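You operate a simulated robot arm through the tools that you are given. There is no shell and no other tool. Be economical: measure what you need, move in short steps, check, and stop when the job is done.

The job below is to be done with a simulated two-armed robot. You get a single attempt, and the scene is never put back.

TASK
Print the transfer slip and drop it in the orange tray.
Fine: take it from the teal rack; use the black slip printer, put it on line and leave it so; set its lever back to free.
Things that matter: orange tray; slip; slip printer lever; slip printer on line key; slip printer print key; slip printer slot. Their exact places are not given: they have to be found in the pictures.

Only the result counts: the job must be done as asked and must still hold three seconds after the hand-in. Knocking over, shifting, dropping, spilling or breaking anything else fails it.

THE ROBOT
Two 7-joint arms with two-finger parallel grippers on one trunk, on a base that drives. Base frame: it is fixed to the floor where the robot stands at the start and does not move with it; the origin is under the middle of the robot, x ahead of it, y to its left, z up; the surface under the hand at the start is at about z = 0.78. Lengths are in m, angles in degrees, forces in N, time in s.
The left shoulder is at the start at [0.03, 0.119, 1.035], the right one opposite. With the tool pointing down near the work surface each hand reaches from about 0.24 to 0.66 m from the robot's upright axis, wherever it stands, measured 20 degrees to its own side. Places, roughly: orange tray [0.5, 0.6, 0.8]; slip printer lever [0.7, 0.1, 1]; slip printer on line key [0.5, 0.2, 0.9]; slip printer print key [0.5, 0.1, 0.9]; slip printer slot [0.7, 0.3, 0.8]. Payload 3.43 kg a hand.
The TCP of each hand is the grasp point between the finger pads, 0.03 m short of the fingertips. In the tool frame z runs along the fingers and y along their closing line. The gripper opens to 0.094 m. The fingers are 0.028 m wide and 0.01 m thick; the gripper's body (0.05 by 0.096 m) begins 0.055 m behind the TCP.
Orientation is that of the tool frame in the base frame, as a unit quaternion [x, y, z, w]. With the fingers straight down and closing along the base's y, the tool's x points along the base's -x, its y along +y and its z along -z.

THE INTERFACE
- The arms move only by the tool jog_arm. It takes "left_steps", "right_steps" or both (then of equal length, played together; a hand with none holds still); each is a list of rows, each a list of 6 numbers: the shift along the base's x, y, z in units of 50 mm (1.0 is 50 mm), then the turn, a rotation vector about the base's x, y, z in units of 6 degrees (1.0 is 6 degrees). In form: [[x, y, z, ax, ay, az], ...]. A call has 1 to 12 rows; each row shifts and turns the commanded pose from where the row before left it. "left_fingers" and "right_fingers" are, for a hand that has rows, the gripper command, from -1 (shut) to 1 (fully open), values between in proportion, set as the call begins (left out, the last holds). A call with a number of a shift or a turn outside -1 to 1 is refused whole. Each row takes 0.2 s and may step no farther than 0.05 m and 8.6 degrees from the row before; otherwise, or with a gripper value out of range, the whole call is refused. A pose out of reach is approached as far as the arm can. The call stops where the force on the tool passes 40 N (or 10 N more than at its start, if that is more) or the arm is blocked; 0.2 s more then pass. The fingers move at their own pace (about 0.072 m/s each) and stop on an object; they squeeze with about 38 N. The grip force told is the motor's: it shows also when the fingers shut on nothing. Time passes only in rows, and 0.2 s behind the last, so rows that do not move let the fingers close. The reply holds the time, the measured pose of the TCP, the force on the tool along the base axes, the opening and the grip force, in the units named above and with some noise, with the torque about the TCP (base axes, N m) and any sound that the robot's microphone picked up, and new pictures: "pictures" is both (left out), scene, wrist or none (wrist: the cameras of the hands that moved).
- Cameras (640 x 400 px; columns grow to the right, rows downward): "scene" is now at [0.0397, 0.0241, 1.7335]; the picture's right is [0.34, -0.94, 0.00], its down [-0.76, -0.27, -0.59] and it looks along [0.56, 0.20, -0.81] (base axes); focal length 288 px, centre (320, 200). "left" rides on the left gripper at [0.076, -0.014, -0.103] in its tool frame; the picture's right is [0.18, 0.98, 0.00], its down [-0.75, 0.14, -0.64] and it looks along [-0.63, 0.12, 0.77] (tool axes); focal length 243 px, centre (320, 200). "right" rides on the right gripper at [0.076, 0.014, -0.102] in its tool frame; the picture's right is [-0.18, 0.98, 0.00], its down [-0.75, -0.14, -0.64] and it looks along [-0.63, -0.12, 0.77] (tool axes); focal length 243 px, centre (320, 200).
- lift_body(by): slides the trunk up (or, below 0, down) by that many m; the arms and the scene camera ride with it, the base frame stays. It gives what a move gives, with no picture.
- base_move(legs): drives the robot by 1 to 6 legs, each [ahead, turn to the left] in m and degrees, along the robot's own axes; the way and the turn of a leg run together, so that a leg with both is an arc; at most 1.5 m and 180 degrees a leg. The arms and the cameras ride along, it lands a little off, and it stops where it bumps. It gives what a move gives, and a new picture of the scene camera.
- pan_tilt(pan, tilt): turns the head with the scene camera to pan (to the left, within 143 degrees either way) and tilt (down, from -29 to 69), counted from straight ahead of the robot. It gives what a move gives, and a new picture of the scene camera.
- probe_pixels(camera, pixels): for up to 12 pixels [column, row] of the newest picture of that camera ("zoom" is the newest enlarged one), the place [x, y, z] in the base frame of the surface seen there, good to about 0.002 m. No time passes.
- zoom(camera, box): a new picture of the part [left, top, right, bottom] of that camera's present view, enlarged. No time passes.
- sign_off(): hands the job in; it is judged then, once.

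Work in short steps. Measure before you move; look again where a grasp or a placing could have gone wrong, and mend it. You have 80 turns and 260 pictures in all, those below and enlarged ones among them. Open the grippers and draw the arms clear of the work before you hand the job in, unless the task says otherwise; then end with one line.

The tools are called after "Request:" as name(argument=value, ...) on one line, values as JSON. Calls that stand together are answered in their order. jog_arm: Moves the arms, as the interface text tells. Its arguments: {"type":"object","properties":{"left_steps":{"type":"array","items":{"type":"array","items":{"type":"number"}}},"left_fingers":{"type":"number"},"right_steps":{"type":"array","items":{"type":"array","items":{"type":"number"}}},"right_fingers":{"type":"number"},"pictures":{"type":"string","enum":["both","scene","wrist","none"]}},"required":[]} The other tools are called the same way: lift_body (by) slides the trunk up or down; base_move (legs) drives the base; pan_tilt (pan, tilt) turns the head that bears the scene camera; probe_pixels (camera, pixels) gives the place of the surface under pixels of a picture; zoom (camera, box) takes an enlarged picture of a part of a camera's view; sign_off () hands the job in.

At the start:

```text
t: 0.0
left_tcp_pos: [0.4785, 0.3115, 1.2361]
left_tool_rot: [0.0, 1.0, 0.0, 0.001]
left_ft_force: [-0.2, -0.7, 0.1]
left_ft_torque: [-0.03, 0.01, 0.01]
left_width: 0.094
left_gripper_force: 0.1
right_tcp_pos: [0.3519, -0.0919, 1.2274]
right_tool_rot: [0.0, 1.0, -0.001, 0.0]
right_ft_force: [-0.5, -0.5, 0.2]
right_ft_torque: [0.04, 0.01, -0.02]
right_width: 0.094
right_gripper_force: 0.2
trunk travel left (down, up): [-0.3, 0.11]
robot x, y, heading: [0.0005, -0.0026, -0.1]
head pan, tilt: [19.8, 53.8]
```

scene: 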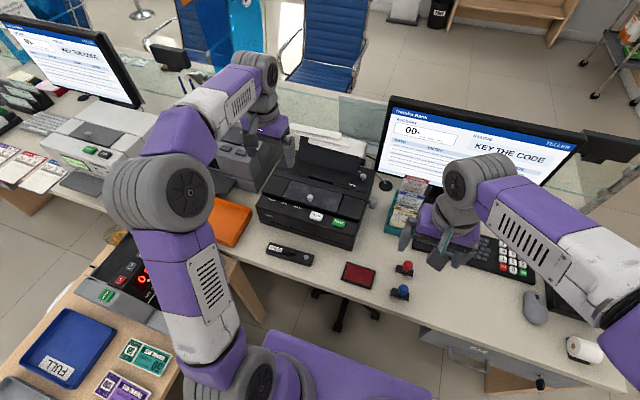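
right: 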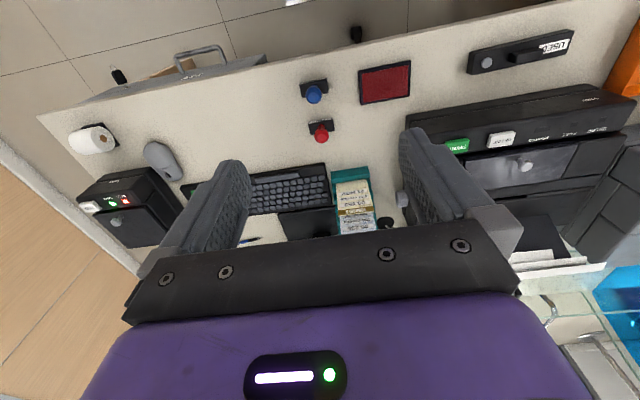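
left: 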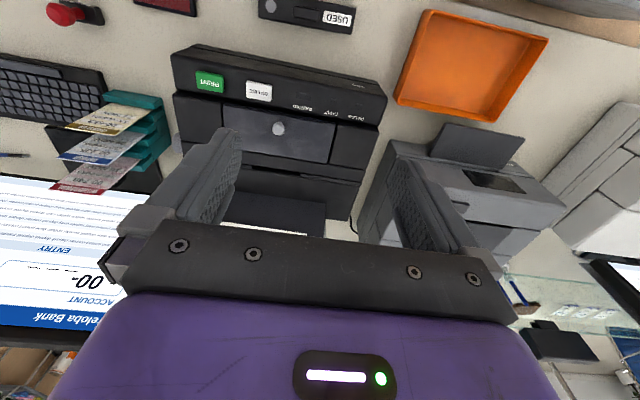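

The scene shows the black printer around (315,200) and the teal rack around (408,205). I enlarge both to read them.

Request:
zoom(camera="scene", box=[230, 110, 450, 270])

Request:
zoom(camera="right", box=[320, 60, 640, 260])

Request:
zoom(camera="left", box=[50, 0, 400, 220])

```text
2.50 times, centred on (340, 190) of scene
```

zoom: 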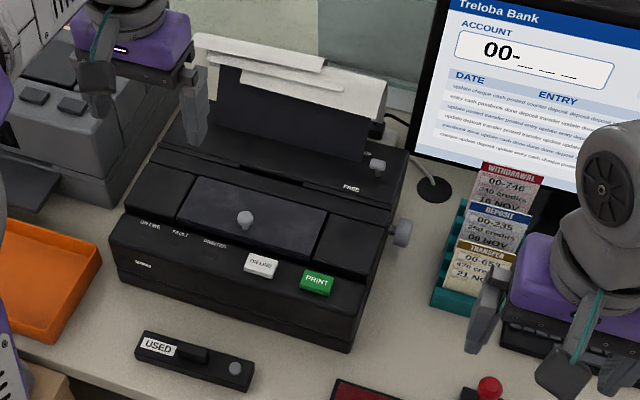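

```text
2.00 times, centred on (480, 160) of right
```

zoom: 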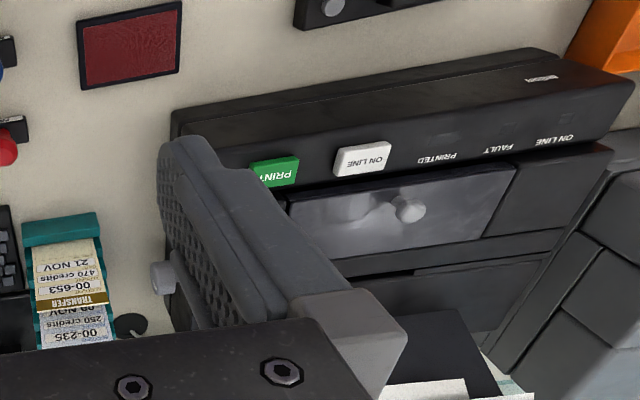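

```text
1.82 times, centred on (225, 110) of left
```

zoom: 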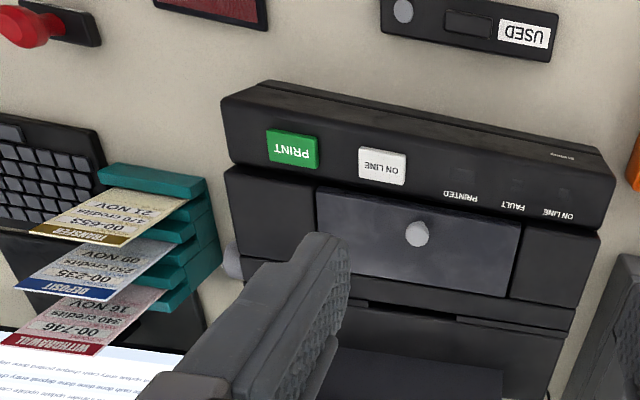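

The TRANSFER slip is the front one (gold header). I probe the main features of the printer and rack in this zoomed view and in the left one.

Request:
zoom(camera="scene", box=[250, 120, 390, 210])

Request:
probe_pixels(camera="scene", pixels=[[320, 216], [339, 223], [368, 175], [314, 197], [369, 190], [258, 206], [352, 247], [380, 170], [285, 165], [410, 215], [223, 222], [300, 140]])

Request:
probe_pixels(camera="left", pixels=[[208, 82], [259, 92], [278, 129], [110, 118], [75, 127], [145, 105], [92, 103], [135, 98], [235, 165], [330, 175], [300, 210], [465, 60]])

```text
4.44 times, centred on (320, 165) of scene
```

zoom: 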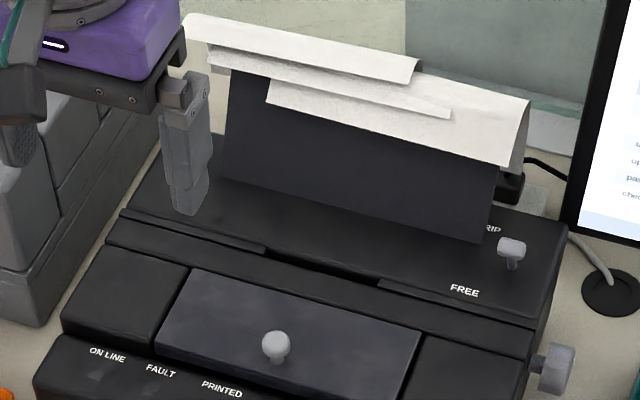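

```text
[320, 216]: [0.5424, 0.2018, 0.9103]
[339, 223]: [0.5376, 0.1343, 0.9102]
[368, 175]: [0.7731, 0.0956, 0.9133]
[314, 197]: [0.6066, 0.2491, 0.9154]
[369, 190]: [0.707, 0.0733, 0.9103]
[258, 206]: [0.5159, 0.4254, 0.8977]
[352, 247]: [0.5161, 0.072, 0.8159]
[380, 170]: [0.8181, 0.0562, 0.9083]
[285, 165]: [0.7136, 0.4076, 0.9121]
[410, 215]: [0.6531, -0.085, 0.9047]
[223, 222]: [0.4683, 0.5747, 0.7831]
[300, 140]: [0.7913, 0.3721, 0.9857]
```

```text
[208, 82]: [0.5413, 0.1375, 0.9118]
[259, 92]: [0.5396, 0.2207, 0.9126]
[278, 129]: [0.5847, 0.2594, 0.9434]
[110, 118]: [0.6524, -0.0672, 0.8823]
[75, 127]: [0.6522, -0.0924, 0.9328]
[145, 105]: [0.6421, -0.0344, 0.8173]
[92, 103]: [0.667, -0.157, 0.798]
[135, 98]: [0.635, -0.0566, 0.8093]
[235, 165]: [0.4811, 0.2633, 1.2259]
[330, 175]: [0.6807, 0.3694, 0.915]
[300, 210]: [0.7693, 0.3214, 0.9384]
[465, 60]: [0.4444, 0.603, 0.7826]
```

The slot appears as a recess at zoom (320,268) and the lever at (511,250). I probe around both.

Request:
probe_pixels(camera="zoom", pixels=[[511, 246], [514, 262], [465, 290], [492, 228], [320, 268], [265, 250], [380, 283], [275, 340], [350, 215], [250, 262], [450, 305], [320, 280]])

Request:
zoom(camera="scene", box=[280, 160, 380, 200])

Request:
zoom(camera="scene", box=[370, 160, 450, 240])

```text
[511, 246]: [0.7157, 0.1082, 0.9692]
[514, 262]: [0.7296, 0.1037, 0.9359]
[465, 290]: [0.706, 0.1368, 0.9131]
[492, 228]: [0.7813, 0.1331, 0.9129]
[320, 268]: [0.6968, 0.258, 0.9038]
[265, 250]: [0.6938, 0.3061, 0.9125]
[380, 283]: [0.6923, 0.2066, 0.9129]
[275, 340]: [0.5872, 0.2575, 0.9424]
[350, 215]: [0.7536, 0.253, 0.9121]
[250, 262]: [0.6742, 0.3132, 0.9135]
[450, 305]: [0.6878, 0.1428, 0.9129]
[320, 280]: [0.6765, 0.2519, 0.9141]
```

```text
6.40 times, centred on (330, 180) of scene
```

zoom: 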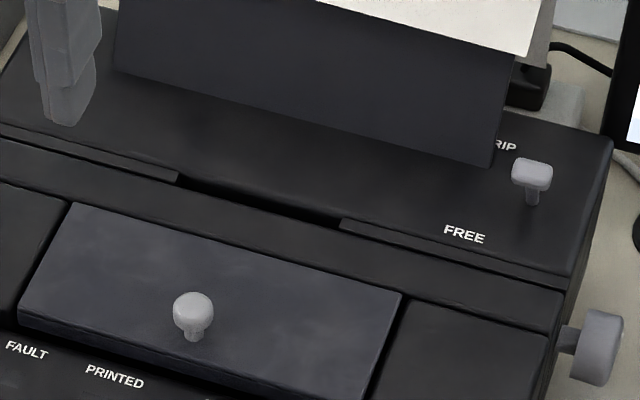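

```text
5.00 times, centred on (410, 200) of scene
```

zoom: 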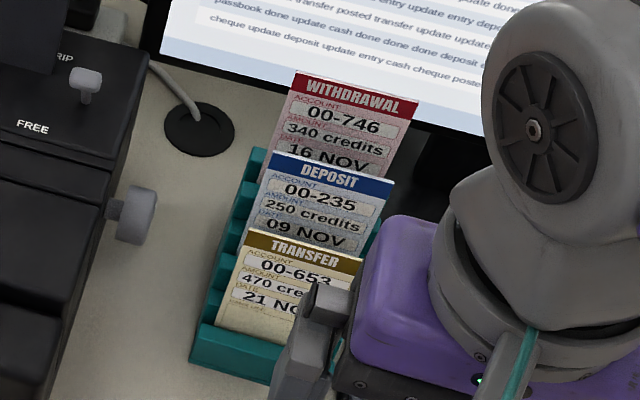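

The slot gap runs y≈0.207..0.306 at x≈0.694, and the lever is near GRIP/FREE at y≈0.108. The right hand hides part of the rack in the scene view, so I swing it right and away, and get close-ups.

Request:
jog_arm(right_steps=[[-0.5, -1, 0, 0, 0, 0], [0, -1, 0, 0, 0, 0], [0, -1, 0, 0, 0, 0]], left_steps=[[-1, 0.5, 0, 0, 0, 0], [-1, 0.5, 0, 0, 0, 0], [-0.5, 0.5, 0, 0, 0, 0]])

Request:
zoom(camera="scene", box=[370, 160, 450, 240])

```text
refused: row 1 steps farther than a row can; nothing moved
```

```text
5.00 times, centred on (410, 200) of scene
```

zoom: 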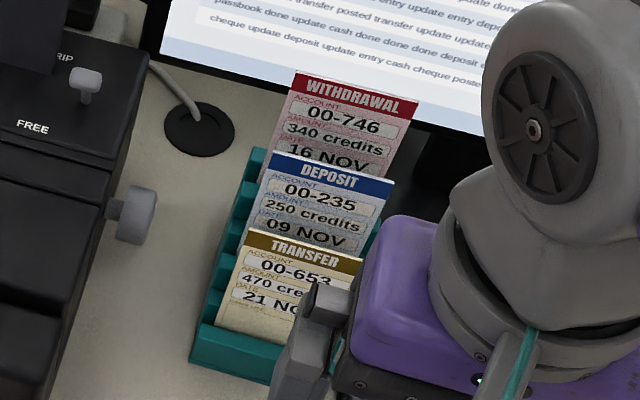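

The combined step was over 50 mm, so I use single-axis rows.

Request:
jog_arm(right_steps=[[0, -1, 0, 0, 0, 0], [0, -1, 0, 0, 0, 0], [0, -1, 0, 0, 0, 0]], left_steps=[[-1, 0, 0, 0, 0, 0], [-1, 0, 0, 0, 0, 0], [0, 1, 0, 0, 0, 0]])

Request:
zoom(camera="scene", box=[370, 160, 450, 240])

```text
t: 0.8
left_tcp_pos: [0.377, 0.3611, 1.2366]
left_tool_rot: [0.001, 1.0, 0.0, -0.001]
left_ft_force: [-0.2, 1.0, -0.4]
left_ft_torque: [-0.02, 0.05, -0.03]
left_width: 0.0938
left_gripper_force: 0.1
right_tcp_pos: [0.3546, -0.2426, 1.226]
right_tool_rot: [0.0, 1.0, 0.0, 0.0]
right_ft_force: [1.1, 1.0, 0.0]
right_ft_torque: [0.01, -0.01, -0.01]
right_width: 0.0938
right_gripper_force: 0.1
trunk travel left (down, up): [-0.3, 0.11]
robot x, y, heading: [-0.0018, 0.0014, 0.2]
head pan, tilt: [19.8, 53.8]
```

scene: 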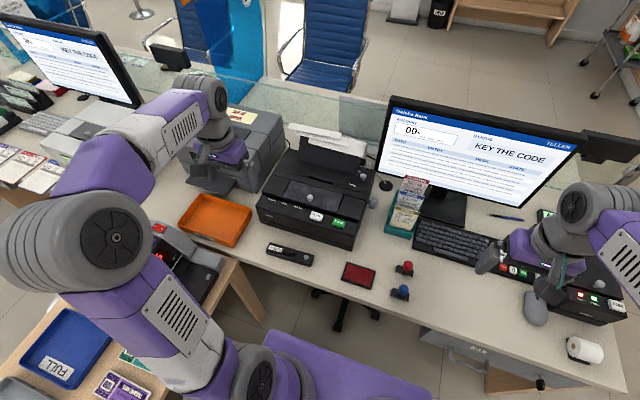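
right: 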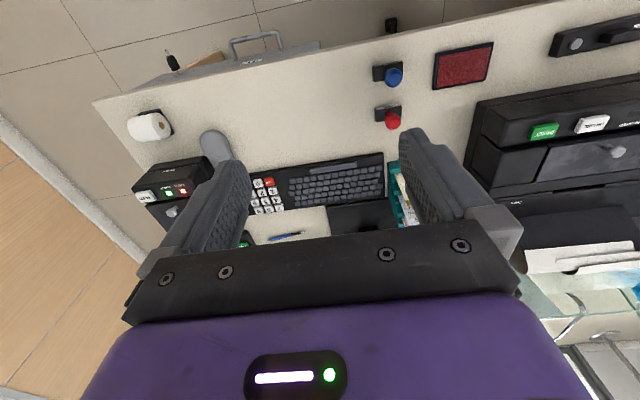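
left: 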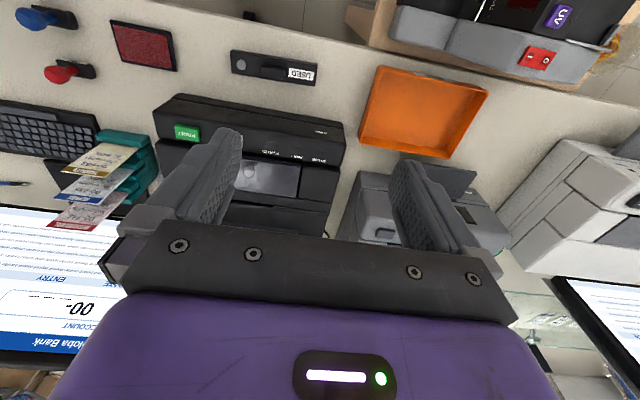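

```text
5.00 times, centred on (410, 200) of scene
```

zoom: 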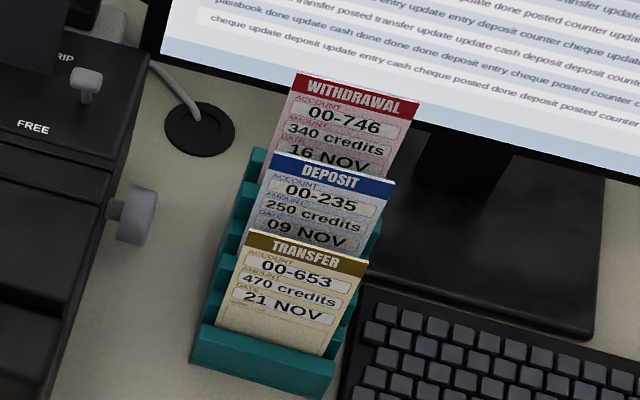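

The three slips are fully visible now; I measure the transfer slip's corners and its neighbour.

Request:
probe_pixels(camera="zoom", pixels=[[250, 235], [365, 264], [219, 323], [324, 353], [278, 155], [391, 183], [255, 222], [370, 252], [262, 336], [262, 355], [210, 260], [310, 245]])

Request:
probe_pixels(camera="scene", pixels=[[300, 285], [400, 315], [230, 250], [180, 228], [250, 212], [210, 196], [235, 245], [362, 176], [258, 206], [352, 247]])

Request:
zoom(camera="scene", box=[290, 155, 390, 215])

```text
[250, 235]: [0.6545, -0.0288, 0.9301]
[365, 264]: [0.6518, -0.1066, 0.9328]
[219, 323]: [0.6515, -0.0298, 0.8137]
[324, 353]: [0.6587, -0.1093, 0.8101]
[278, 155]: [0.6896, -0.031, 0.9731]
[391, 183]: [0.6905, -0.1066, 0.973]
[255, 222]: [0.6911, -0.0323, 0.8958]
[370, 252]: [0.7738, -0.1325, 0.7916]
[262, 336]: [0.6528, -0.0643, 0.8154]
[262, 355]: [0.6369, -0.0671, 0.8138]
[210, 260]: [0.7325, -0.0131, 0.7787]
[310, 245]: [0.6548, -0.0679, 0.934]
```

```text
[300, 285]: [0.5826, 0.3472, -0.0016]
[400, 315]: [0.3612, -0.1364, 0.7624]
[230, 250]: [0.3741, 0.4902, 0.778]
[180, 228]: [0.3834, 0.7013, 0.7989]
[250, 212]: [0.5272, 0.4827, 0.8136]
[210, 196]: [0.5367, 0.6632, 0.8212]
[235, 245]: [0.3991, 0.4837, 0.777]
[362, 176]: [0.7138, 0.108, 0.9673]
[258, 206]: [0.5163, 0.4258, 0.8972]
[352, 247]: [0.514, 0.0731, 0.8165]
```

```text
6.40 times, centred on (340, 185) of scene
```

zoom: 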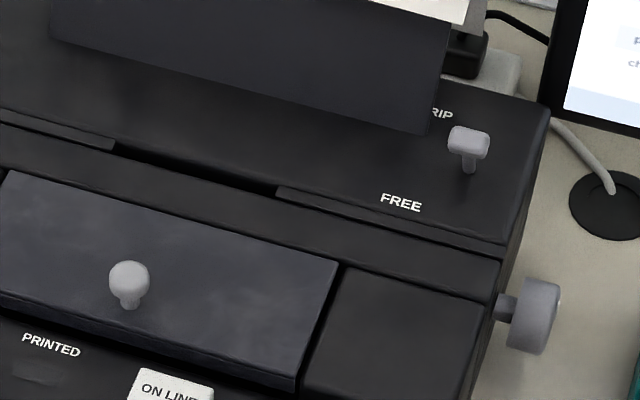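

The slip stands upright at x≈0.654, y −0.03..−0.107, top z≈0.932, and the next slip is at x≈0.69. The slot is far out, so I look down at the base and desk edge to see if I can drive ahead.

Request:
pan_tilt(pan=5, tilt=69)

```text
t: 1.6
left_tcp_pos: [0.3765, 0.3601, 1.2375]
left_tool_rot: [0.001, 1.0, 0.0, 0.0]
left_ft_force: [0.4, 0.0, -0.9]
left_ft_torque: [0.0, -0.01, 0.01]
left_width: 0.0937
left_gripper_force: 0.0
right_tcp_pos: [0.3544, -0.2419, 1.2263]
right_tool_rot: [0.001, 1.0, 0.0, 0.0]
right_ft_force: [-0.5, 0.5, 0.8]
right_ft_torque: [-0.02, 0.0, -0.03]
right_width: 0.0937
right_gripper_force: 0.1
trunk travel left (down, up): [-0.3, 0.11]
robot x, y, heading: [0.0013, 0.0027, -0.1]
head pan, tilt: [5.0, 68.8]
```

scene: 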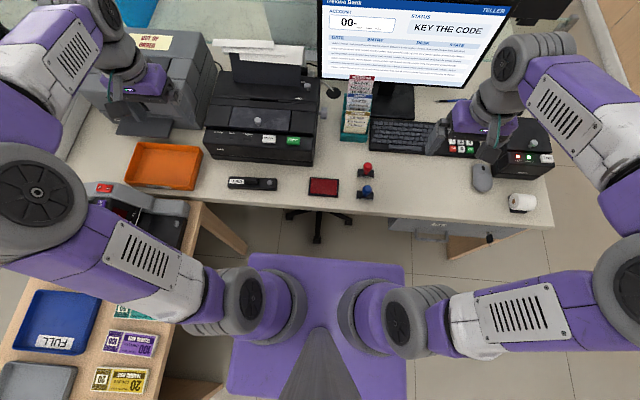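

Request:
probe_pixels(camera="scene", pixels=[[330, 258], [260, 258], [395, 265], [310, 213], [310, 219], [405, 218], [400, 235], [215, 205], [205, 215], [240, 245], [300, 245], [420, 240]])

```text
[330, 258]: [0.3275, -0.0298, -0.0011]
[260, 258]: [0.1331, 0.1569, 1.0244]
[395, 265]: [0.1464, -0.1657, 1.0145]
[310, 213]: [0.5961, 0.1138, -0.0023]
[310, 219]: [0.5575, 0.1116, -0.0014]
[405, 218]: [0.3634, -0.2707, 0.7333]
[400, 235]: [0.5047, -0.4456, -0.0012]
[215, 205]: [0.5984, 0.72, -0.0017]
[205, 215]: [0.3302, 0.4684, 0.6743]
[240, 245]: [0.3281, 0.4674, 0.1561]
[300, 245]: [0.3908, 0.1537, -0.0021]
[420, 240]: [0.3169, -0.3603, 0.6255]
```

Floor is free in front of the base under the desk (y −0.25…0.45), with a drawer pedestal only at y<−0.25. I drive 0.10 m ahead to bring the slot within reach.

Request:
base_move(legs=[[0.1, 0]])

```text
t: 2.7
left_tcp_pos: [0.4732, 0.3612, 1.2372]
left_tool_rot: [-0.001, 1.0, 0.0, 0.0]
left_ft_force: [0.5, -0.2, -0.6]
left_ft_torque: [0.0, 0.05, 0.01]
left_width: 0.094
left_gripper_force: 0.0
right_tcp_pos: [0.4532, -0.2424, 1.2262]
right_tool_rot: [0.0, 1.0, 0.0, -0.001]
right_ft_force: [-0.2, 0.3, -0.5]
right_ft_torque: [-0.03, 0.02, 0.01]
right_width: 0.0939
right_gripper_force: 0.0
trunk travel left (down, up): [-0.3, 0.11]
robot x, y, heading: [0.0954, -0.0017, 0.2]
head pan, tilt: [5.0, 68.8]
```

scene: 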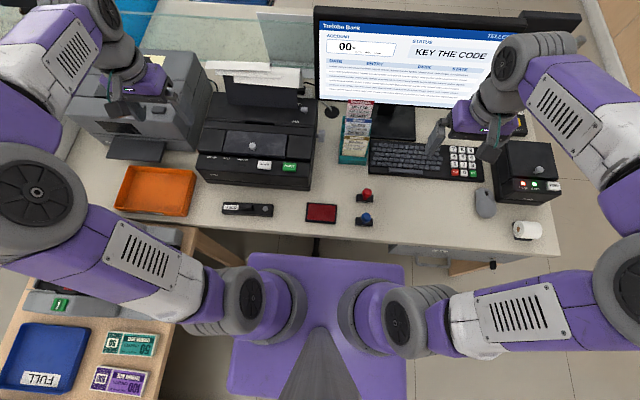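

The drive landed at x≈0.095, clear. I will use the left hand for the slip: swing it over the rack, yawing −90° so the fingers close along x, and move the right hand further aside.

Request:
jog_arm(left_steps=[[0.3, -0.7, 0, 0, 0, -1], [0.3, -0.7, 0, 0, 0, -1], [0.3, -0.7, 0, 0, 0, -1], [0.3, -0.7, 0, 0, 0, -1], [0.3, -0.7, 0, 0, 0, -1], [0.3, -0.7, 0, 0, 0, -1], [0.3, -0.7, 0, 0, 0, -1], [0.3, -0.7, 0, 0, 0, -1], [0.3, -0.7, 0, 0, 0, -1], [0.3, -0.7, 0, 0, 0, -1], [0.3, -0.7, 0, 0, 0, -1], [0.3, -0.7, 0, 0, 0, -1]], right_steps=[[0, -0.4, 0, 0, 0, 0], [0, -0.4, 0, 0, 0, 0], [0, -0.4, 0, 0, 0, 0], [0, -0.4, 0, 0, 0, 0], [0, -0.4, 0, 0, 0, 0], [0, -0.4, 0, 0, 0, 0], [0, -0.4, 0, 0, 0, 0], [0, -0.4, 0, 0, 0, 0], [0, 0, 0, 0, 0, 0], [0, 0, 0, 0, 0, 0], [0, 0, 0, 0, 0, 0], [0, 0, 0, 0, 0, 0]], left_fingers=-0.3)

```text
t: 5.3
left_tcp_pos: [0.6417, -0.0611, 1.2382]
left_tool_rot: [0.589, 0.808, 0.001, -0.001]
left_ft_force: [-0.4, -0.3, -0.3]
left_ft_torque: [-0.01, -0.01, 0.01]
left_width: 0.033
left_gripper_force: 0.0
left hand out of reach, approached as far as the arm can: row 12
right_tcp_pos: [0.4507, -0.4061, 1.225]
right_tool_rot: [0.0, 1.0, 0.001, 0.0]
right_ft_force: [-0.5, -0.2, -0.9]
right_ft_torque: [0.01, 0.02, -0.01]
right_width: 0.094
right_gripper_force: 0.2
trunk travel left (down, up): [-0.3, 0.11]
robot x, y, heading: [0.0978, 0.0001, -0.1]
head pan, tilt: [5.0, 68.8]
```

scene: 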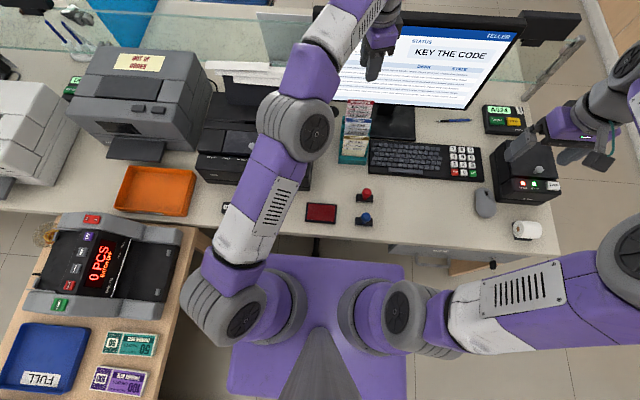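
right: 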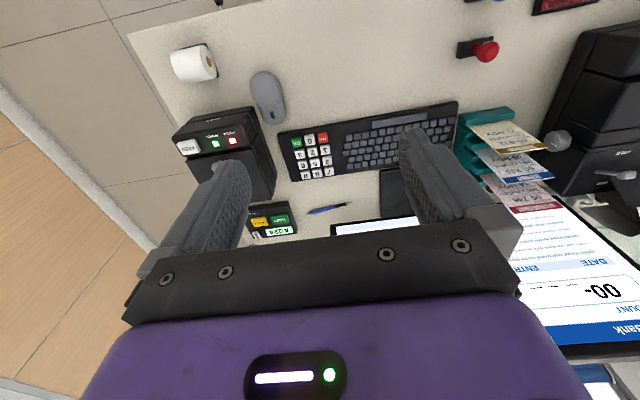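
left: 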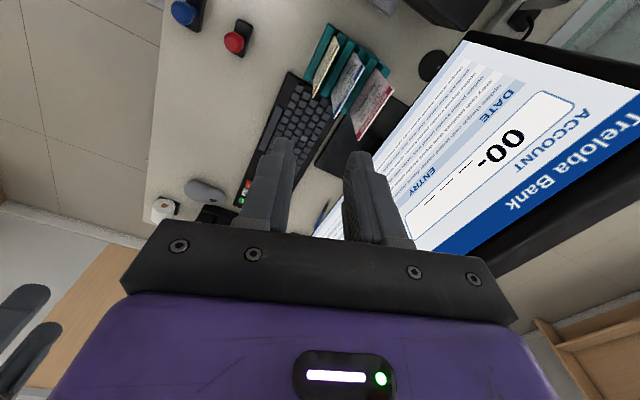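

The far reach at z=1.24 was limited, so I lower to about z=1.09 (still above all slips) and finish the remaining 18° of yaw.

Request:
jog_arm(left_steps=[[0, 0, -1, 0, 0, -1], [0, 0, -1, 0, 0, -1], [0, 0, -0.9, 0, 0, -1], [0, 0, 0, 0, 0, 0]])

```text
t: 6.3
left_tcp_pos: [0.64, -0.0586, 1.0919]
left_tool_rot: [0.707, 0.707, 0.001, 0.0]
left_ft_force: [-0.3, 0.1, 0.3]
left_ft_torque: [-0.03, -0.02, 0.05]
left_width: 0.0329
left_gripper_force: 0.1
right_tcp_pos: [0.4508, -0.4047, 1.2276]
right_tool_rot: [0.001, 1.0, 0.0, 0.0]
right_ft_force: [-0.5, 0.0, -0.6]
right_ft_torque: [0.02, -0.01, 0.01]
right_width: 0.094
right_gripper_force: 0.0
trunk travel left (down, up): [-0.3, 0.11]
robot x, y, heading: [0.0968, -0.0012, 0.0]
head pan, tilt: [5.0, 68.8]
```

scene: 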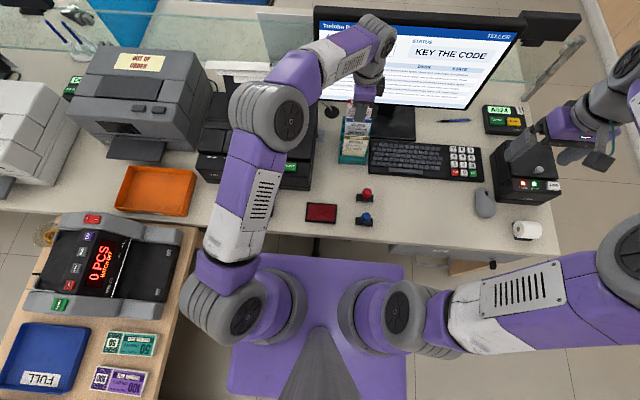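
left: 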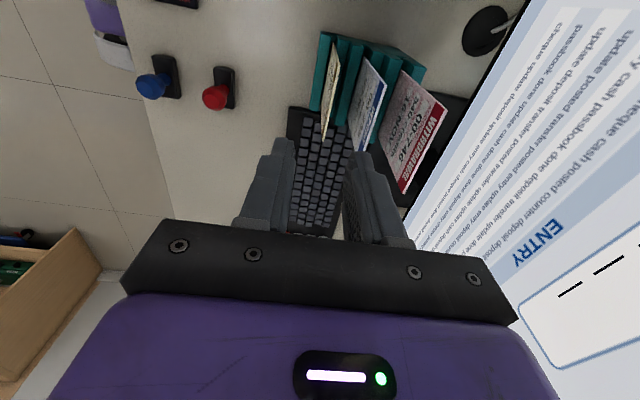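

The hand is above the rack at (0.640,−0.059); I re-measure the slips in the left picture to set the exact approach.

Request:
probe_pixels(camera="left", pixels=[[340, 46], [325, 130], [333, 100], [381, 68], [358, 145], [440, 105], [404, 190], [324, 42], [345, 45]])

Request:
zoom(camera="left", box=[260, 20, 460, 240])

```text
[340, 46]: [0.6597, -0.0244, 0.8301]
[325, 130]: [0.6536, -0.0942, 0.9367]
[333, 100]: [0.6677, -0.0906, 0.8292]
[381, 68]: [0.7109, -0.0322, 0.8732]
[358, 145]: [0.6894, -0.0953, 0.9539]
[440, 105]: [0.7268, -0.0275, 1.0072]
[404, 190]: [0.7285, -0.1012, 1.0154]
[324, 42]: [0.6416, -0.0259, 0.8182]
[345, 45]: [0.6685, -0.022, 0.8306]
```

```text
1.82 times, centred on (360, 130) of left
```

zoom: 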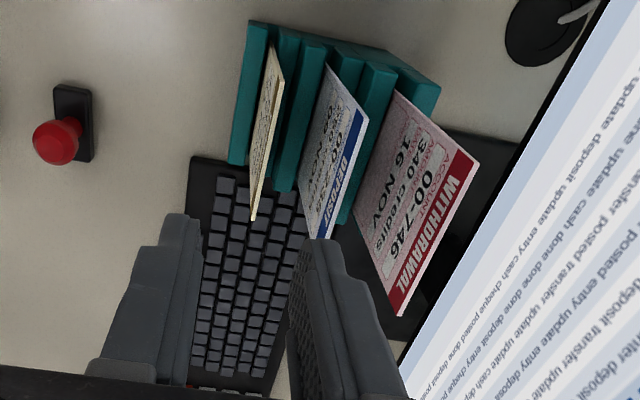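

Slip plane confirmed at x≈0.654. I align to (0.652,−0.068) and descend to z≈0.965, fingers straddling just above the slip top.

Request:
jog_arm(left_steps=[[0.24, -0.19, 0, 0, 0, 0], [0, 0, -0.9, 0, 0, 0], [0, 0, -0.9, 0, 0, 0], [0, 0, -0.6, 0, 0, 0], [0, 0, 0, 0, 0, 0]], pictures="wrist")

Request:
zoom(camera="left", box=[220, 20, 460, 260])

Request:
zoom(camera="right", box=[440, 80, 640, 220])

```text
t: 7.5
left_tcp_pos: [0.6533, -0.0666, 0.9717]
left_tool_rot: [0.707, 0.707, 0.001, 0.001]
left_ft_force: [0.6, 0.1, 0.5]
left_ft_torque: [0.01, 0.02, 0.02]
left_width: 0.0328
left_gripper_force: 0.0
right_tcp_pos: [0.4505, -0.4046, 1.2263]
right_tool_rot: [-0.001, 1.0, 0.001, 0.0]
right_ft_force: [0.6, 0.0, -0.1]
right_ft_torque: [-0.02, 0.04, -0.01]
right_width: 0.094
right_gripper_force: 0.1
trunk travel left (down, up): [-0.3, 0.11]
robot x, y, heading: [0.099, -0.0022, 0.1]
head pan, tilt: [5.0, 68.8]
```

left: 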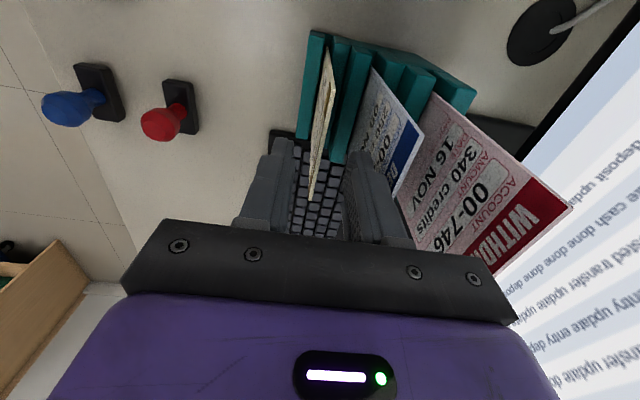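

```text
1.67 times, centred on (340, 140) of left
```

zoom: 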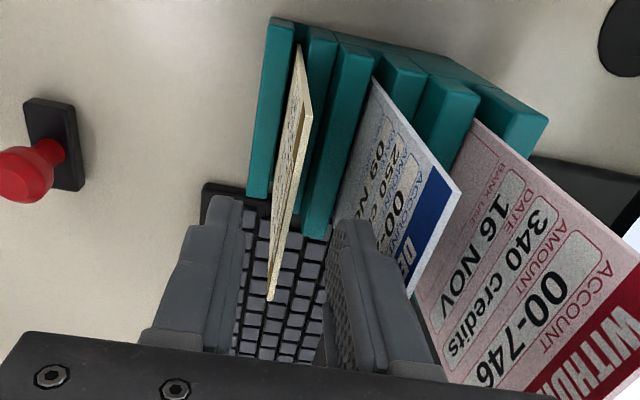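

```text
2.86 times, centred on (540, 150) of right
```

zoom: 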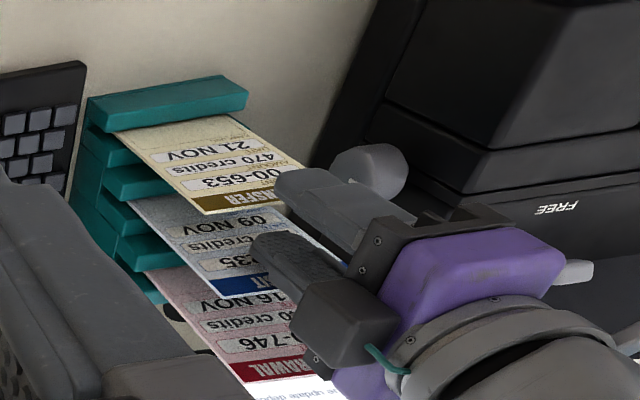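

The slip lies between the fingers with the deposit slip outside the rear one. I go down 36 mm to z≈0.935 and close.

Request:
jog_arm(left_steps=[[0, 0, -0.36, 0, 0, 0], [0, 0, -0.36, 0, 0, 0], [0, 0, 0, 0, 0, 0]], pictures="none")

Request:
jog_arm(left_steps=[[0, 0, 0, 0, 0, 0], [0, 0, 0, 0, 0, 0], [0, 0, 0, 0, 0, 0]], left_fingers=-1, pictures="wrist")

```text
t: 8.3
left_tcp_pos: [0.6538, -0.0676, 0.9358]
left_tool_rot: [0.706, 0.708, 0.0, 0.0]
left_ft_force: [1.0, -0.1, 0.5]
left_ft_torque: [0.02, -0.01, -0.01]
left_width: 0.0331
left_gripper_force: 0.1
right_tcp_pos: [0.4518, -0.404, 1.2271]
right_tool_rot: [0.0, 1.0, 0.0, 0.0]
right_ft_force: [-0.7, 0.3, 0.1]
right_ft_torque: [-0.02, -0.02, 0.02]
right_width: 0.0942
right_gripper_force: 0.0
trunk travel left (down, up): [-0.3, 0.11]
robot x, y, heading: [0.0969, -0.0, -0.2]
head pan, tilt: [5.0, 68.8]
```

```text
t: 9.1
left_tcp_pos: [0.6539, -0.0663, 0.9351]
left_tool_rot: [0.706, 0.708, 0.001, 0.0]
left_ft_force: [-0.5, 0.1, -0.1]
left_ft_torque: [0.02, -0.05, 0.02]
left_width: 0.0047
left_gripper_force: 38.5
right_tcp_pos: [0.452, -0.405, 1.2265]
right_tool_rot: [0.0, 1.0, 0.0, 0.0]
right_ft_force: [-1.2, 0.9, -0.7]
right_ft_torque: [-0.02, -0.02, 0.0]
right_width: 0.0938
right_gripper_force: 0.0
trunk travel left (down, up): [-0.3, 0.11]
robot x, y, heading: [0.0982, -0.0016, 0.1]
head pan, tilt: [5.0, 68.8]
```

left: 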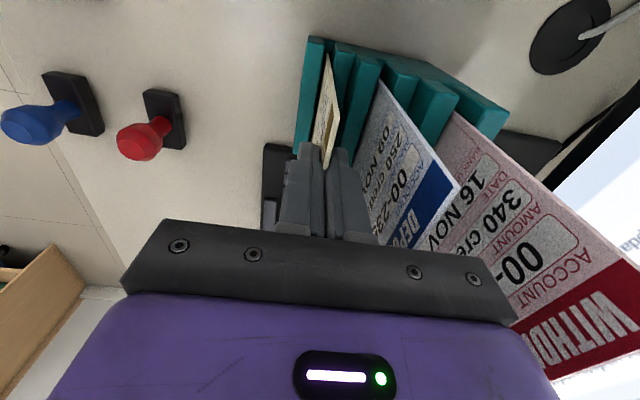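

Slip gripped (width 4.7 mm). I lift straight up 0.2 m.

Request:
jog_arm(left_steps=[[0, 0, 0.5, 0, 0, 0], [0, 0, 0.9, 0, 0, 0], [0, 0, 0.9, 0, 0, 0], [0, 0, 0.9, 0, 0, 0], [0, 0, 0.9, 0, 0, 0], [0, 0, 0, 0, 0, 0]])

Request:
zoom(camera="right", box=[440, 60, 640, 220])

```text
t: 10.5
left_tcp_pos: [0.6561, -0.0658, 1.1398]
left_tool_rot: [0.706, 0.708, 0.0, 0.0]
left_ft_force: [-0.6, 0.8, 0.2]
left_ft_torque: [0.0, 0.0, -0.03]
left_width: 0.0047
left_gripper_force: 37.6
right_tcp_pos: [0.4518, -0.4043, 1.2273]
right_tool_rot: [0.001, 1.0, 0.0, 0.0]
right_ft_force: [-0.3, -0.2, 0.6]
right_ft_torque: [0.0, 0.02, -0.01]
right_width: 0.0938
right_gripper_force: 0.1
trunk travel left (down, up): [-0.3, 0.11]
robot x, y, heading: [0.0972, -0.0018, 0.3]
head pan, tilt: [5.0, 68.8]
```

scene: 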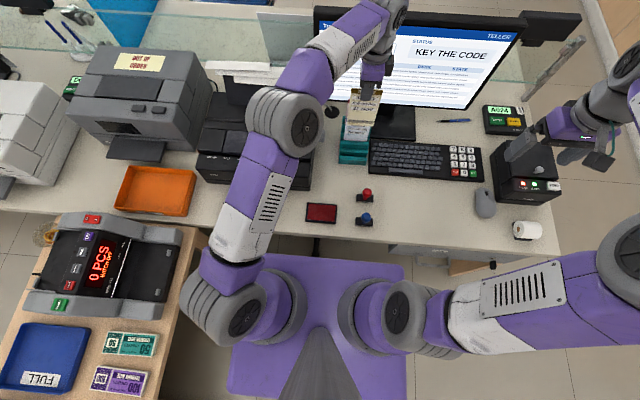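
left: 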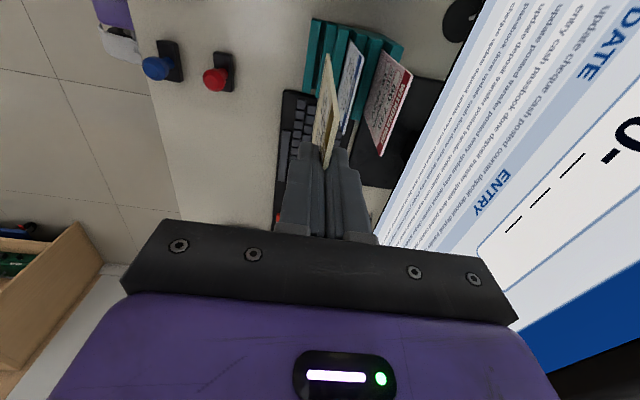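

```text
2.50 times, centred on (540, 140) of right
```

zoom: 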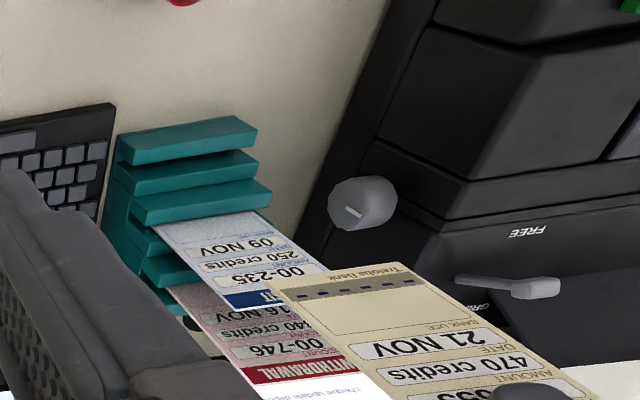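

The slip came out cleanly with its blank printing end down ("Bank use" band). I probe its lower edge and the lever in this view.

Request:
probe_pixels(camera="zoom", pixels=[[275, 286], [405, 268], [340, 275], [340, 330], [540, 287], [480, 281], [460, 279], [480, 308], [530, 230], [400, 380], [520, 290], [555, 288]])

Request:
zoom(camera="right", box=[560, 120, 640, 180])

```text
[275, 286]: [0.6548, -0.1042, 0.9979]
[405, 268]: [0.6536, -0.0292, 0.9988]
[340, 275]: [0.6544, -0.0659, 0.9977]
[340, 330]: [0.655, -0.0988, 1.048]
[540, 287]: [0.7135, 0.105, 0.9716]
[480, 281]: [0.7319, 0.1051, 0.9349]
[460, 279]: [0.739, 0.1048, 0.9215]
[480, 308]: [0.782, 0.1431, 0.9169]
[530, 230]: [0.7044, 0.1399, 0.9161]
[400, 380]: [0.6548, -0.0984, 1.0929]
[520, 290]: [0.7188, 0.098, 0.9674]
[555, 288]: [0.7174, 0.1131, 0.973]
```

```text
6.67 times, centred on (600, 150) of right
```

zoom: 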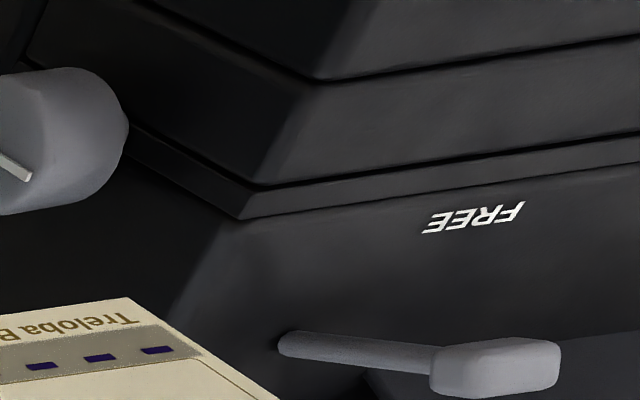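

The lever pivots at x≈0.742 with its knob leaning forward at x≈0.715, i.e. FREE now. The slip's lower edge is 0.142 m below the TCP. I carry it left to y≈0.257, staying in front of the slot at x≈0.655.

Request:
jog_arm(left_steps=[[0, 0, 0.4, 0, 0, 0], [0, 0.9, 0, 0, 0, 0], [0, 0.9, 0, 0, 0, 0], [0, 0.9, 0, 0, 0, 0], [0, 0.9, 0, 0, 0, 0], [0, 0.9, 0, 0, 0, 0], [0, 0.9, 0, 0, 0, 0], [0, 0.9, 0, 0, 0, 0], [0, 0.16, 0, 0, 0, 0], [0, 0, 0, 0, 0, 0]])

Request:
zoom(camera="scene", box=[190, 80, 330, 200])

```text
t: 12.7
left_tcp_pos: [0.6534, 0.2548, 1.1585]
left_tool_rot: [0.706, 0.708, 0.0, 0.0]
left_ft_force: [0.3, 0.2, 0.7]
left_ft_torque: [-0.01, 0.02, -0.01]
left_width: 0.0048
left_gripper_force: 38.3
right_tcp_pos: [0.4517, -0.4036, 1.2269]
right_tool_rot: [0.0, 1.0, 0.0, 0.001]
right_ft_force: [-1.2, 0.4, -0.1]
right_ft_torque: [-0.02, 0.02, -0.01]
right_width: 0.0942
right_gripper_force: 0.0
trunk travel left (down, up): [-0.3, 0.11]
robot x, y, heading: [0.0972, 0.0001, 0.1]
head pan, tilt: [5.0, 68.8]
```

scene: 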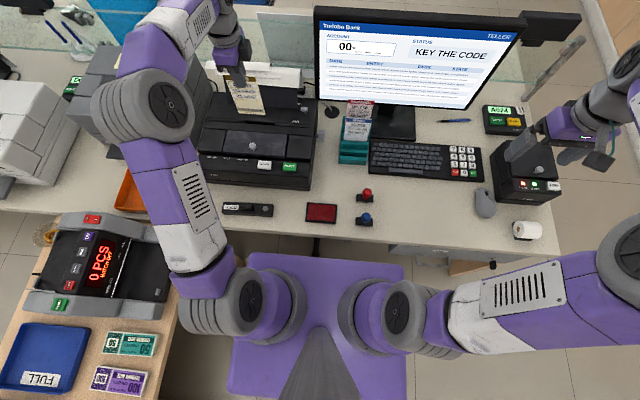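
left: 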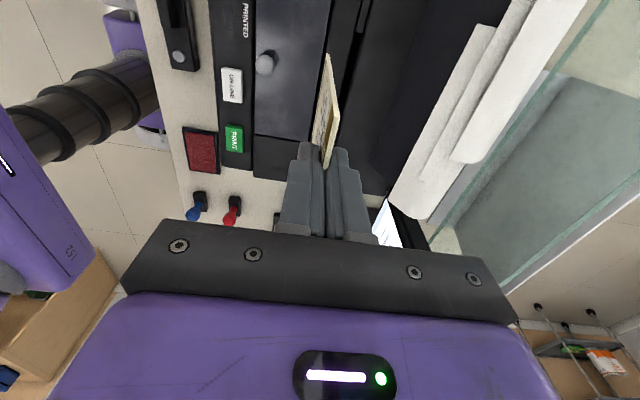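

```text
3.33 times, centred on (260, 140) of scene
```

zoom: 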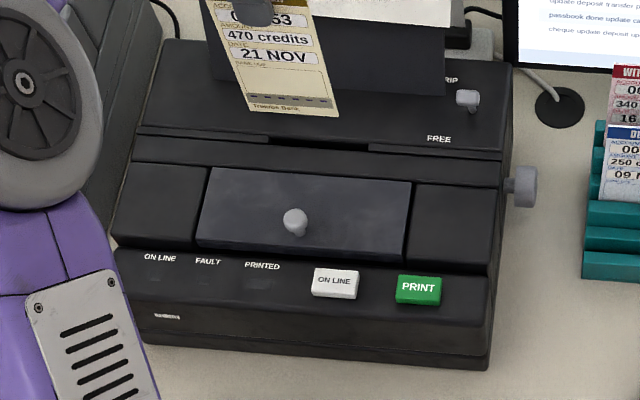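

The slot is visible just below the slip; I enlarge it strongly in both views.

Request:
zoom(camera="left", box=[300, 0, 400, 70])

Request:
zoom(camera="scene", box=[240, 100, 310, 140])

```text
5.71 times, centred on (350, 35) of left
```

zoom: 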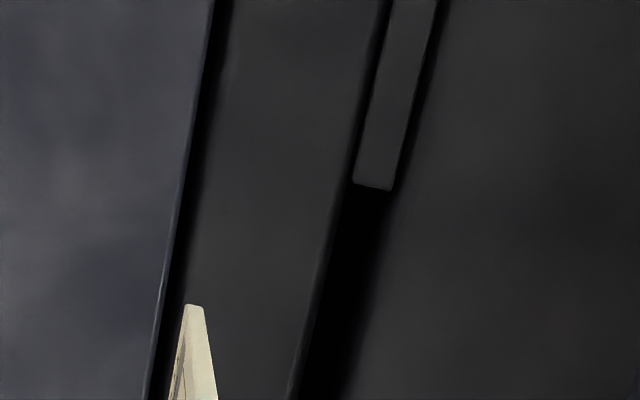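

```text
9.14 times, centred on (275, 120) of scene
```

zoom: 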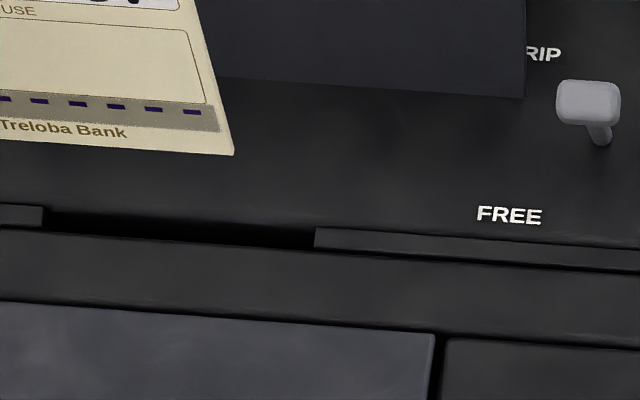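

I probe the slot's ends and edges in this enlarged view, and the same on the left camera.

Request:
probe_pixels(camera="zoom", pixels=[[38, 215], [322, 238], [322, 230], [180, 242], [180, 225], [180, 215], [180, 205], [60, 222], [300, 238], [250, 250], [228, 150], [180, 234]])

Request:
probe_pixels(camera="left", pixels=[[363, 31], [367, 31], [357, 48], [360, 48], [364, 48], [367, 48], [370, 48], [354, 48], [360, 40], [364, 40], [356, 60], [351, 60]])

```text
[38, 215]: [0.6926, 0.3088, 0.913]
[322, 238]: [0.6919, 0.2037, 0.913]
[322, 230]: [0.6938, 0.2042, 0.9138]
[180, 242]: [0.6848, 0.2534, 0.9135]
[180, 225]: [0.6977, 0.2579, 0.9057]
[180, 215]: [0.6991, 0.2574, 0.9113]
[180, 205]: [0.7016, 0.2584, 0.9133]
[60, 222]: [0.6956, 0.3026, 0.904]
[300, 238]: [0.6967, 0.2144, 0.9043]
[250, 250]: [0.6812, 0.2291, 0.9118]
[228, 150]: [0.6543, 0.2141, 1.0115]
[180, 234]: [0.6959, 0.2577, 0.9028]
```

```text
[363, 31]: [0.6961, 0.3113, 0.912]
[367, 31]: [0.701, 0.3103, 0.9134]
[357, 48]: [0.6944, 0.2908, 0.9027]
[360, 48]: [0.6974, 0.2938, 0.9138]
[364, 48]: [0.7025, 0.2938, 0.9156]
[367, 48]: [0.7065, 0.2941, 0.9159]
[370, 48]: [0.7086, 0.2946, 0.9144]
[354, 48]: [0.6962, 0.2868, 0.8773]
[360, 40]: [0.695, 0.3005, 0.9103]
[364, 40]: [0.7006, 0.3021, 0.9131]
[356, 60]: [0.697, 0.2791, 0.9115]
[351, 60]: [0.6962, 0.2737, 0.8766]
```

The slot spans x≈0.687–0.697, y≈0.206–0.307, and the slip plane is at x≈0.654. I shift +0.0375 in x, +0.003 in y, then descend so its lower edge is ~1.5 cm above the slot.

Request:
jog_arm(left_steps=[[0.75, 0.06, 0, 0, 0, 0], [0, 0, -0.9, 0, 0, 0], [0, 0, -0.8, 0, 0, 0], [0, 0, 0, 0, 0, 0]])

Request:
zoom(camera="left", box=[290, 0, 410, 80])

Request:
zoom(camera="scene", box=[220, 90, 310, 150])

```text
t: 13.7
left_tcp_pos: [0.6906, 0.2583, 1.0727]
left_tool_rot: [0.707, 0.707, 0.0, 0.0]
left_ft_force: [-0.2, 0.1, 0.0]
left_ft_torque: [0.01, -0.01, -0.01]
left_width: 0.005
left_gripper_force: 37.4
right_tcp_pos: [0.4509, -0.4046, 1.2273]
right_tool_rot: [0.0, 1.0, -0.001, 0.001]
right_ft_force: [-0.1, -0.2, -0.2]
right_ft_torque: [0.02, 0.01, -0.02]
right_width: 0.0938
right_gripper_force: 0.0
trunk travel left (down, up): [-0.3, 0.11]
robot x, y, heading: [0.0972, 0.0032, 0.1]
head pan, tilt: [5.0, 68.8]
```

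scene: 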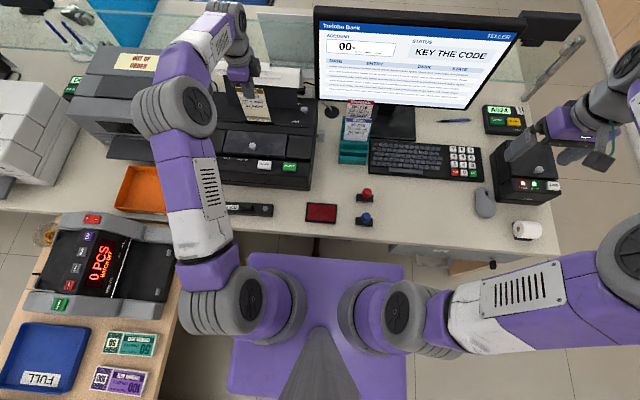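
left: 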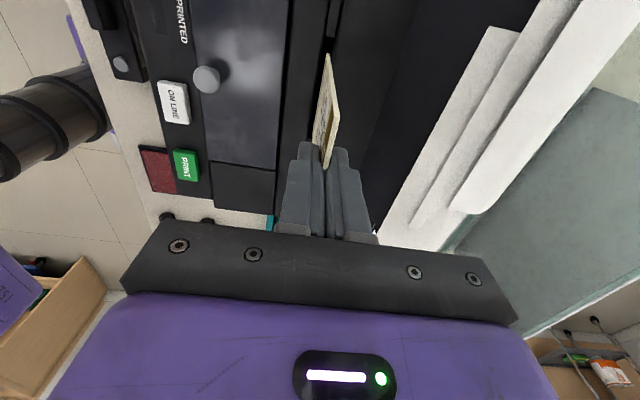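

```text
5.00 times, centred on (350, 40) of left
```

zoom: 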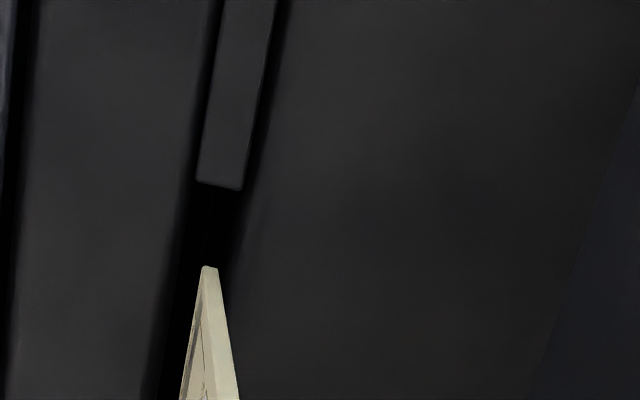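

```text
6.67 times, centred on (265, 120) of scene
```

zoom: 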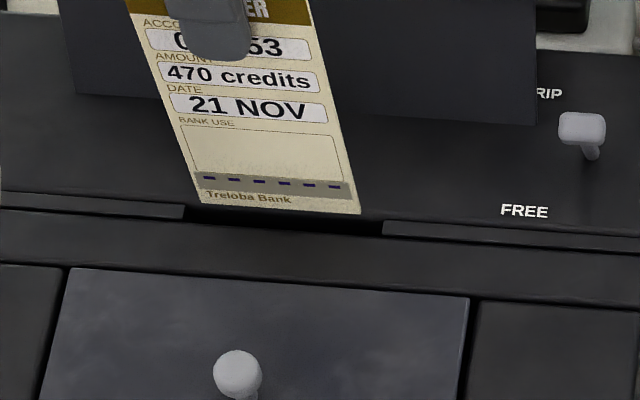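

The slip hangs right above the slot; I verify the lower corners' coordinates.

Request:
probe_pixels(camera="zoom", pixels=[[206, 200], [355, 210], [280, 200], [280, 150], [230, 222], [340, 228]])

```text
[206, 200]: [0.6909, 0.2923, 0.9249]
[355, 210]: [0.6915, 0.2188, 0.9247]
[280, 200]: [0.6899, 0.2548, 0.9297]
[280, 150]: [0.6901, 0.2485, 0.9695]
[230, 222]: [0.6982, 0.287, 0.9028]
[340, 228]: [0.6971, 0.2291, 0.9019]
```

Front face at x≈0.6905, y 0.218–0.293: centred in the slot. I insert 40 mm gently and watch the force.

Request:
jog_arm(left_steps=[[0, 0, -0.3, 0, 0, 0], [0, 0, -0.25, 0, 0, 0], [0, 0, -0.25, 0, 0, 0], [0, 0, 0, 0, 0, 0]], pictures="wrist")

Request:
zoom(camera="scene", box=[220, 90, 310, 150])

```text
t: 14.7
left_tcp_pos: [0.6905, 0.2581, 1.0346]
left_tool_rot: [0.707, 0.708, 0.001, 0.0]
left_ft_force: [-0.1, 0.4, -0.3]
left_ft_torque: [-0.01, 0.0, 0.0]
left_width: 0.0046
left_gripper_force: 38.0
right_tcp_pos: [0.4519, -0.4041, 1.2272]
right_tool_rot: [0.0, 1.0, 0.001, 0.0]
right_ft_force: [-0.3, -0.4, -0.5]
right_ft_torque: [0.04, -0.01, -0.01]
right_width: 0.0939
right_gripper_force: 0.0
trunk travel left (down, up): [-0.3, 0.11]
robot x, y, heading: [0.0982, -0.0023, 0.3]
head pan, tilt: [5.0, 68.8]
```

left: 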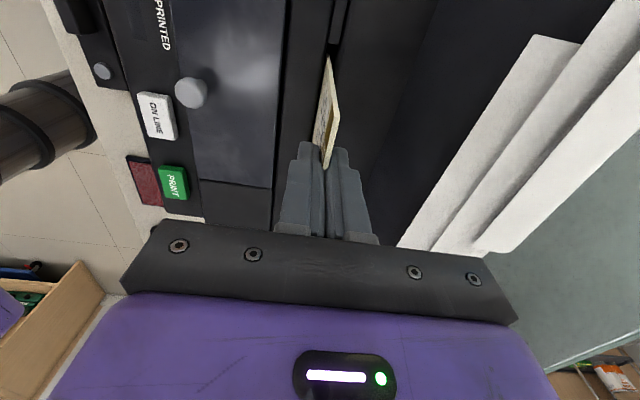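

```text
6.67 times, centred on (265, 120) of scene
```

zoom: 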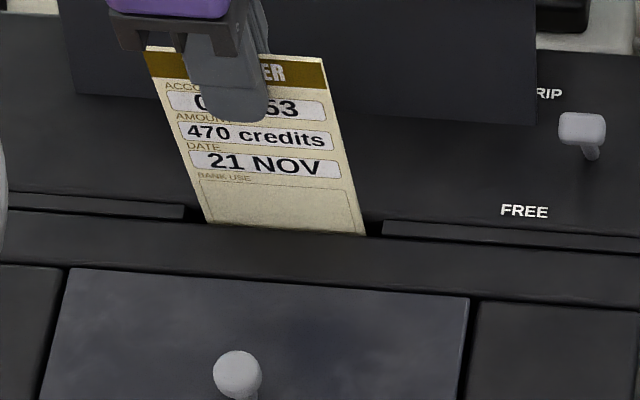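

It entered without contact force. I continue down in fine steps until I feel the slot's bottom.

Request:
jog_arm(left_steps=[[0, 0, -0.15, 0, 0, 0], [0, 0, -0.15, 0, 0, 0], [0, 0, -0.15, 0, 0, 0], [0, 0, -0.1, 0, 0, 0], [0, 0, -0.05, 0, 0, 0], [0, 0, 0, 0, 0, 0]], pictures="none")

Request:
zoom(camera="scene", box=[220, 90, 310, 150])

```text
t: 16.1
left_tcp_pos: [0.6913, 0.2589, 1.0045]
left_tool_rot: [0.706, 0.708, 0.0, 0.0]
left_ft_force: [0.5, 0.2, 0.8]
left_ft_torque: [-0.01, 0.02, -0.01]
left_width: 0.0046
left_gripper_force: 38.4
right_tcp_pos: [0.4516, -0.4044, 1.2268]
right_tool_rot: [0.0, 1.0, -0.001, 0.0]
right_ft_force: [0.0, 0.3, 0.0]
right_ft_torque: [0.03, -0.02, -0.01]
right_width: 0.094
right_gripper_force: 0.1
trunk travel left (down, up): [-0.3, 0.11]
robot x, y, heading: [0.0982, 0.0028, 0.6]
head pan, tilt: [5.0, 68.8]
```

```text
6.67 times, centred on (265, 120) of scene
```

zoom: 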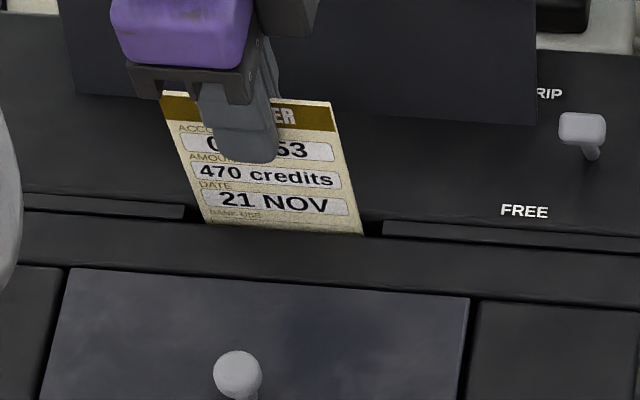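

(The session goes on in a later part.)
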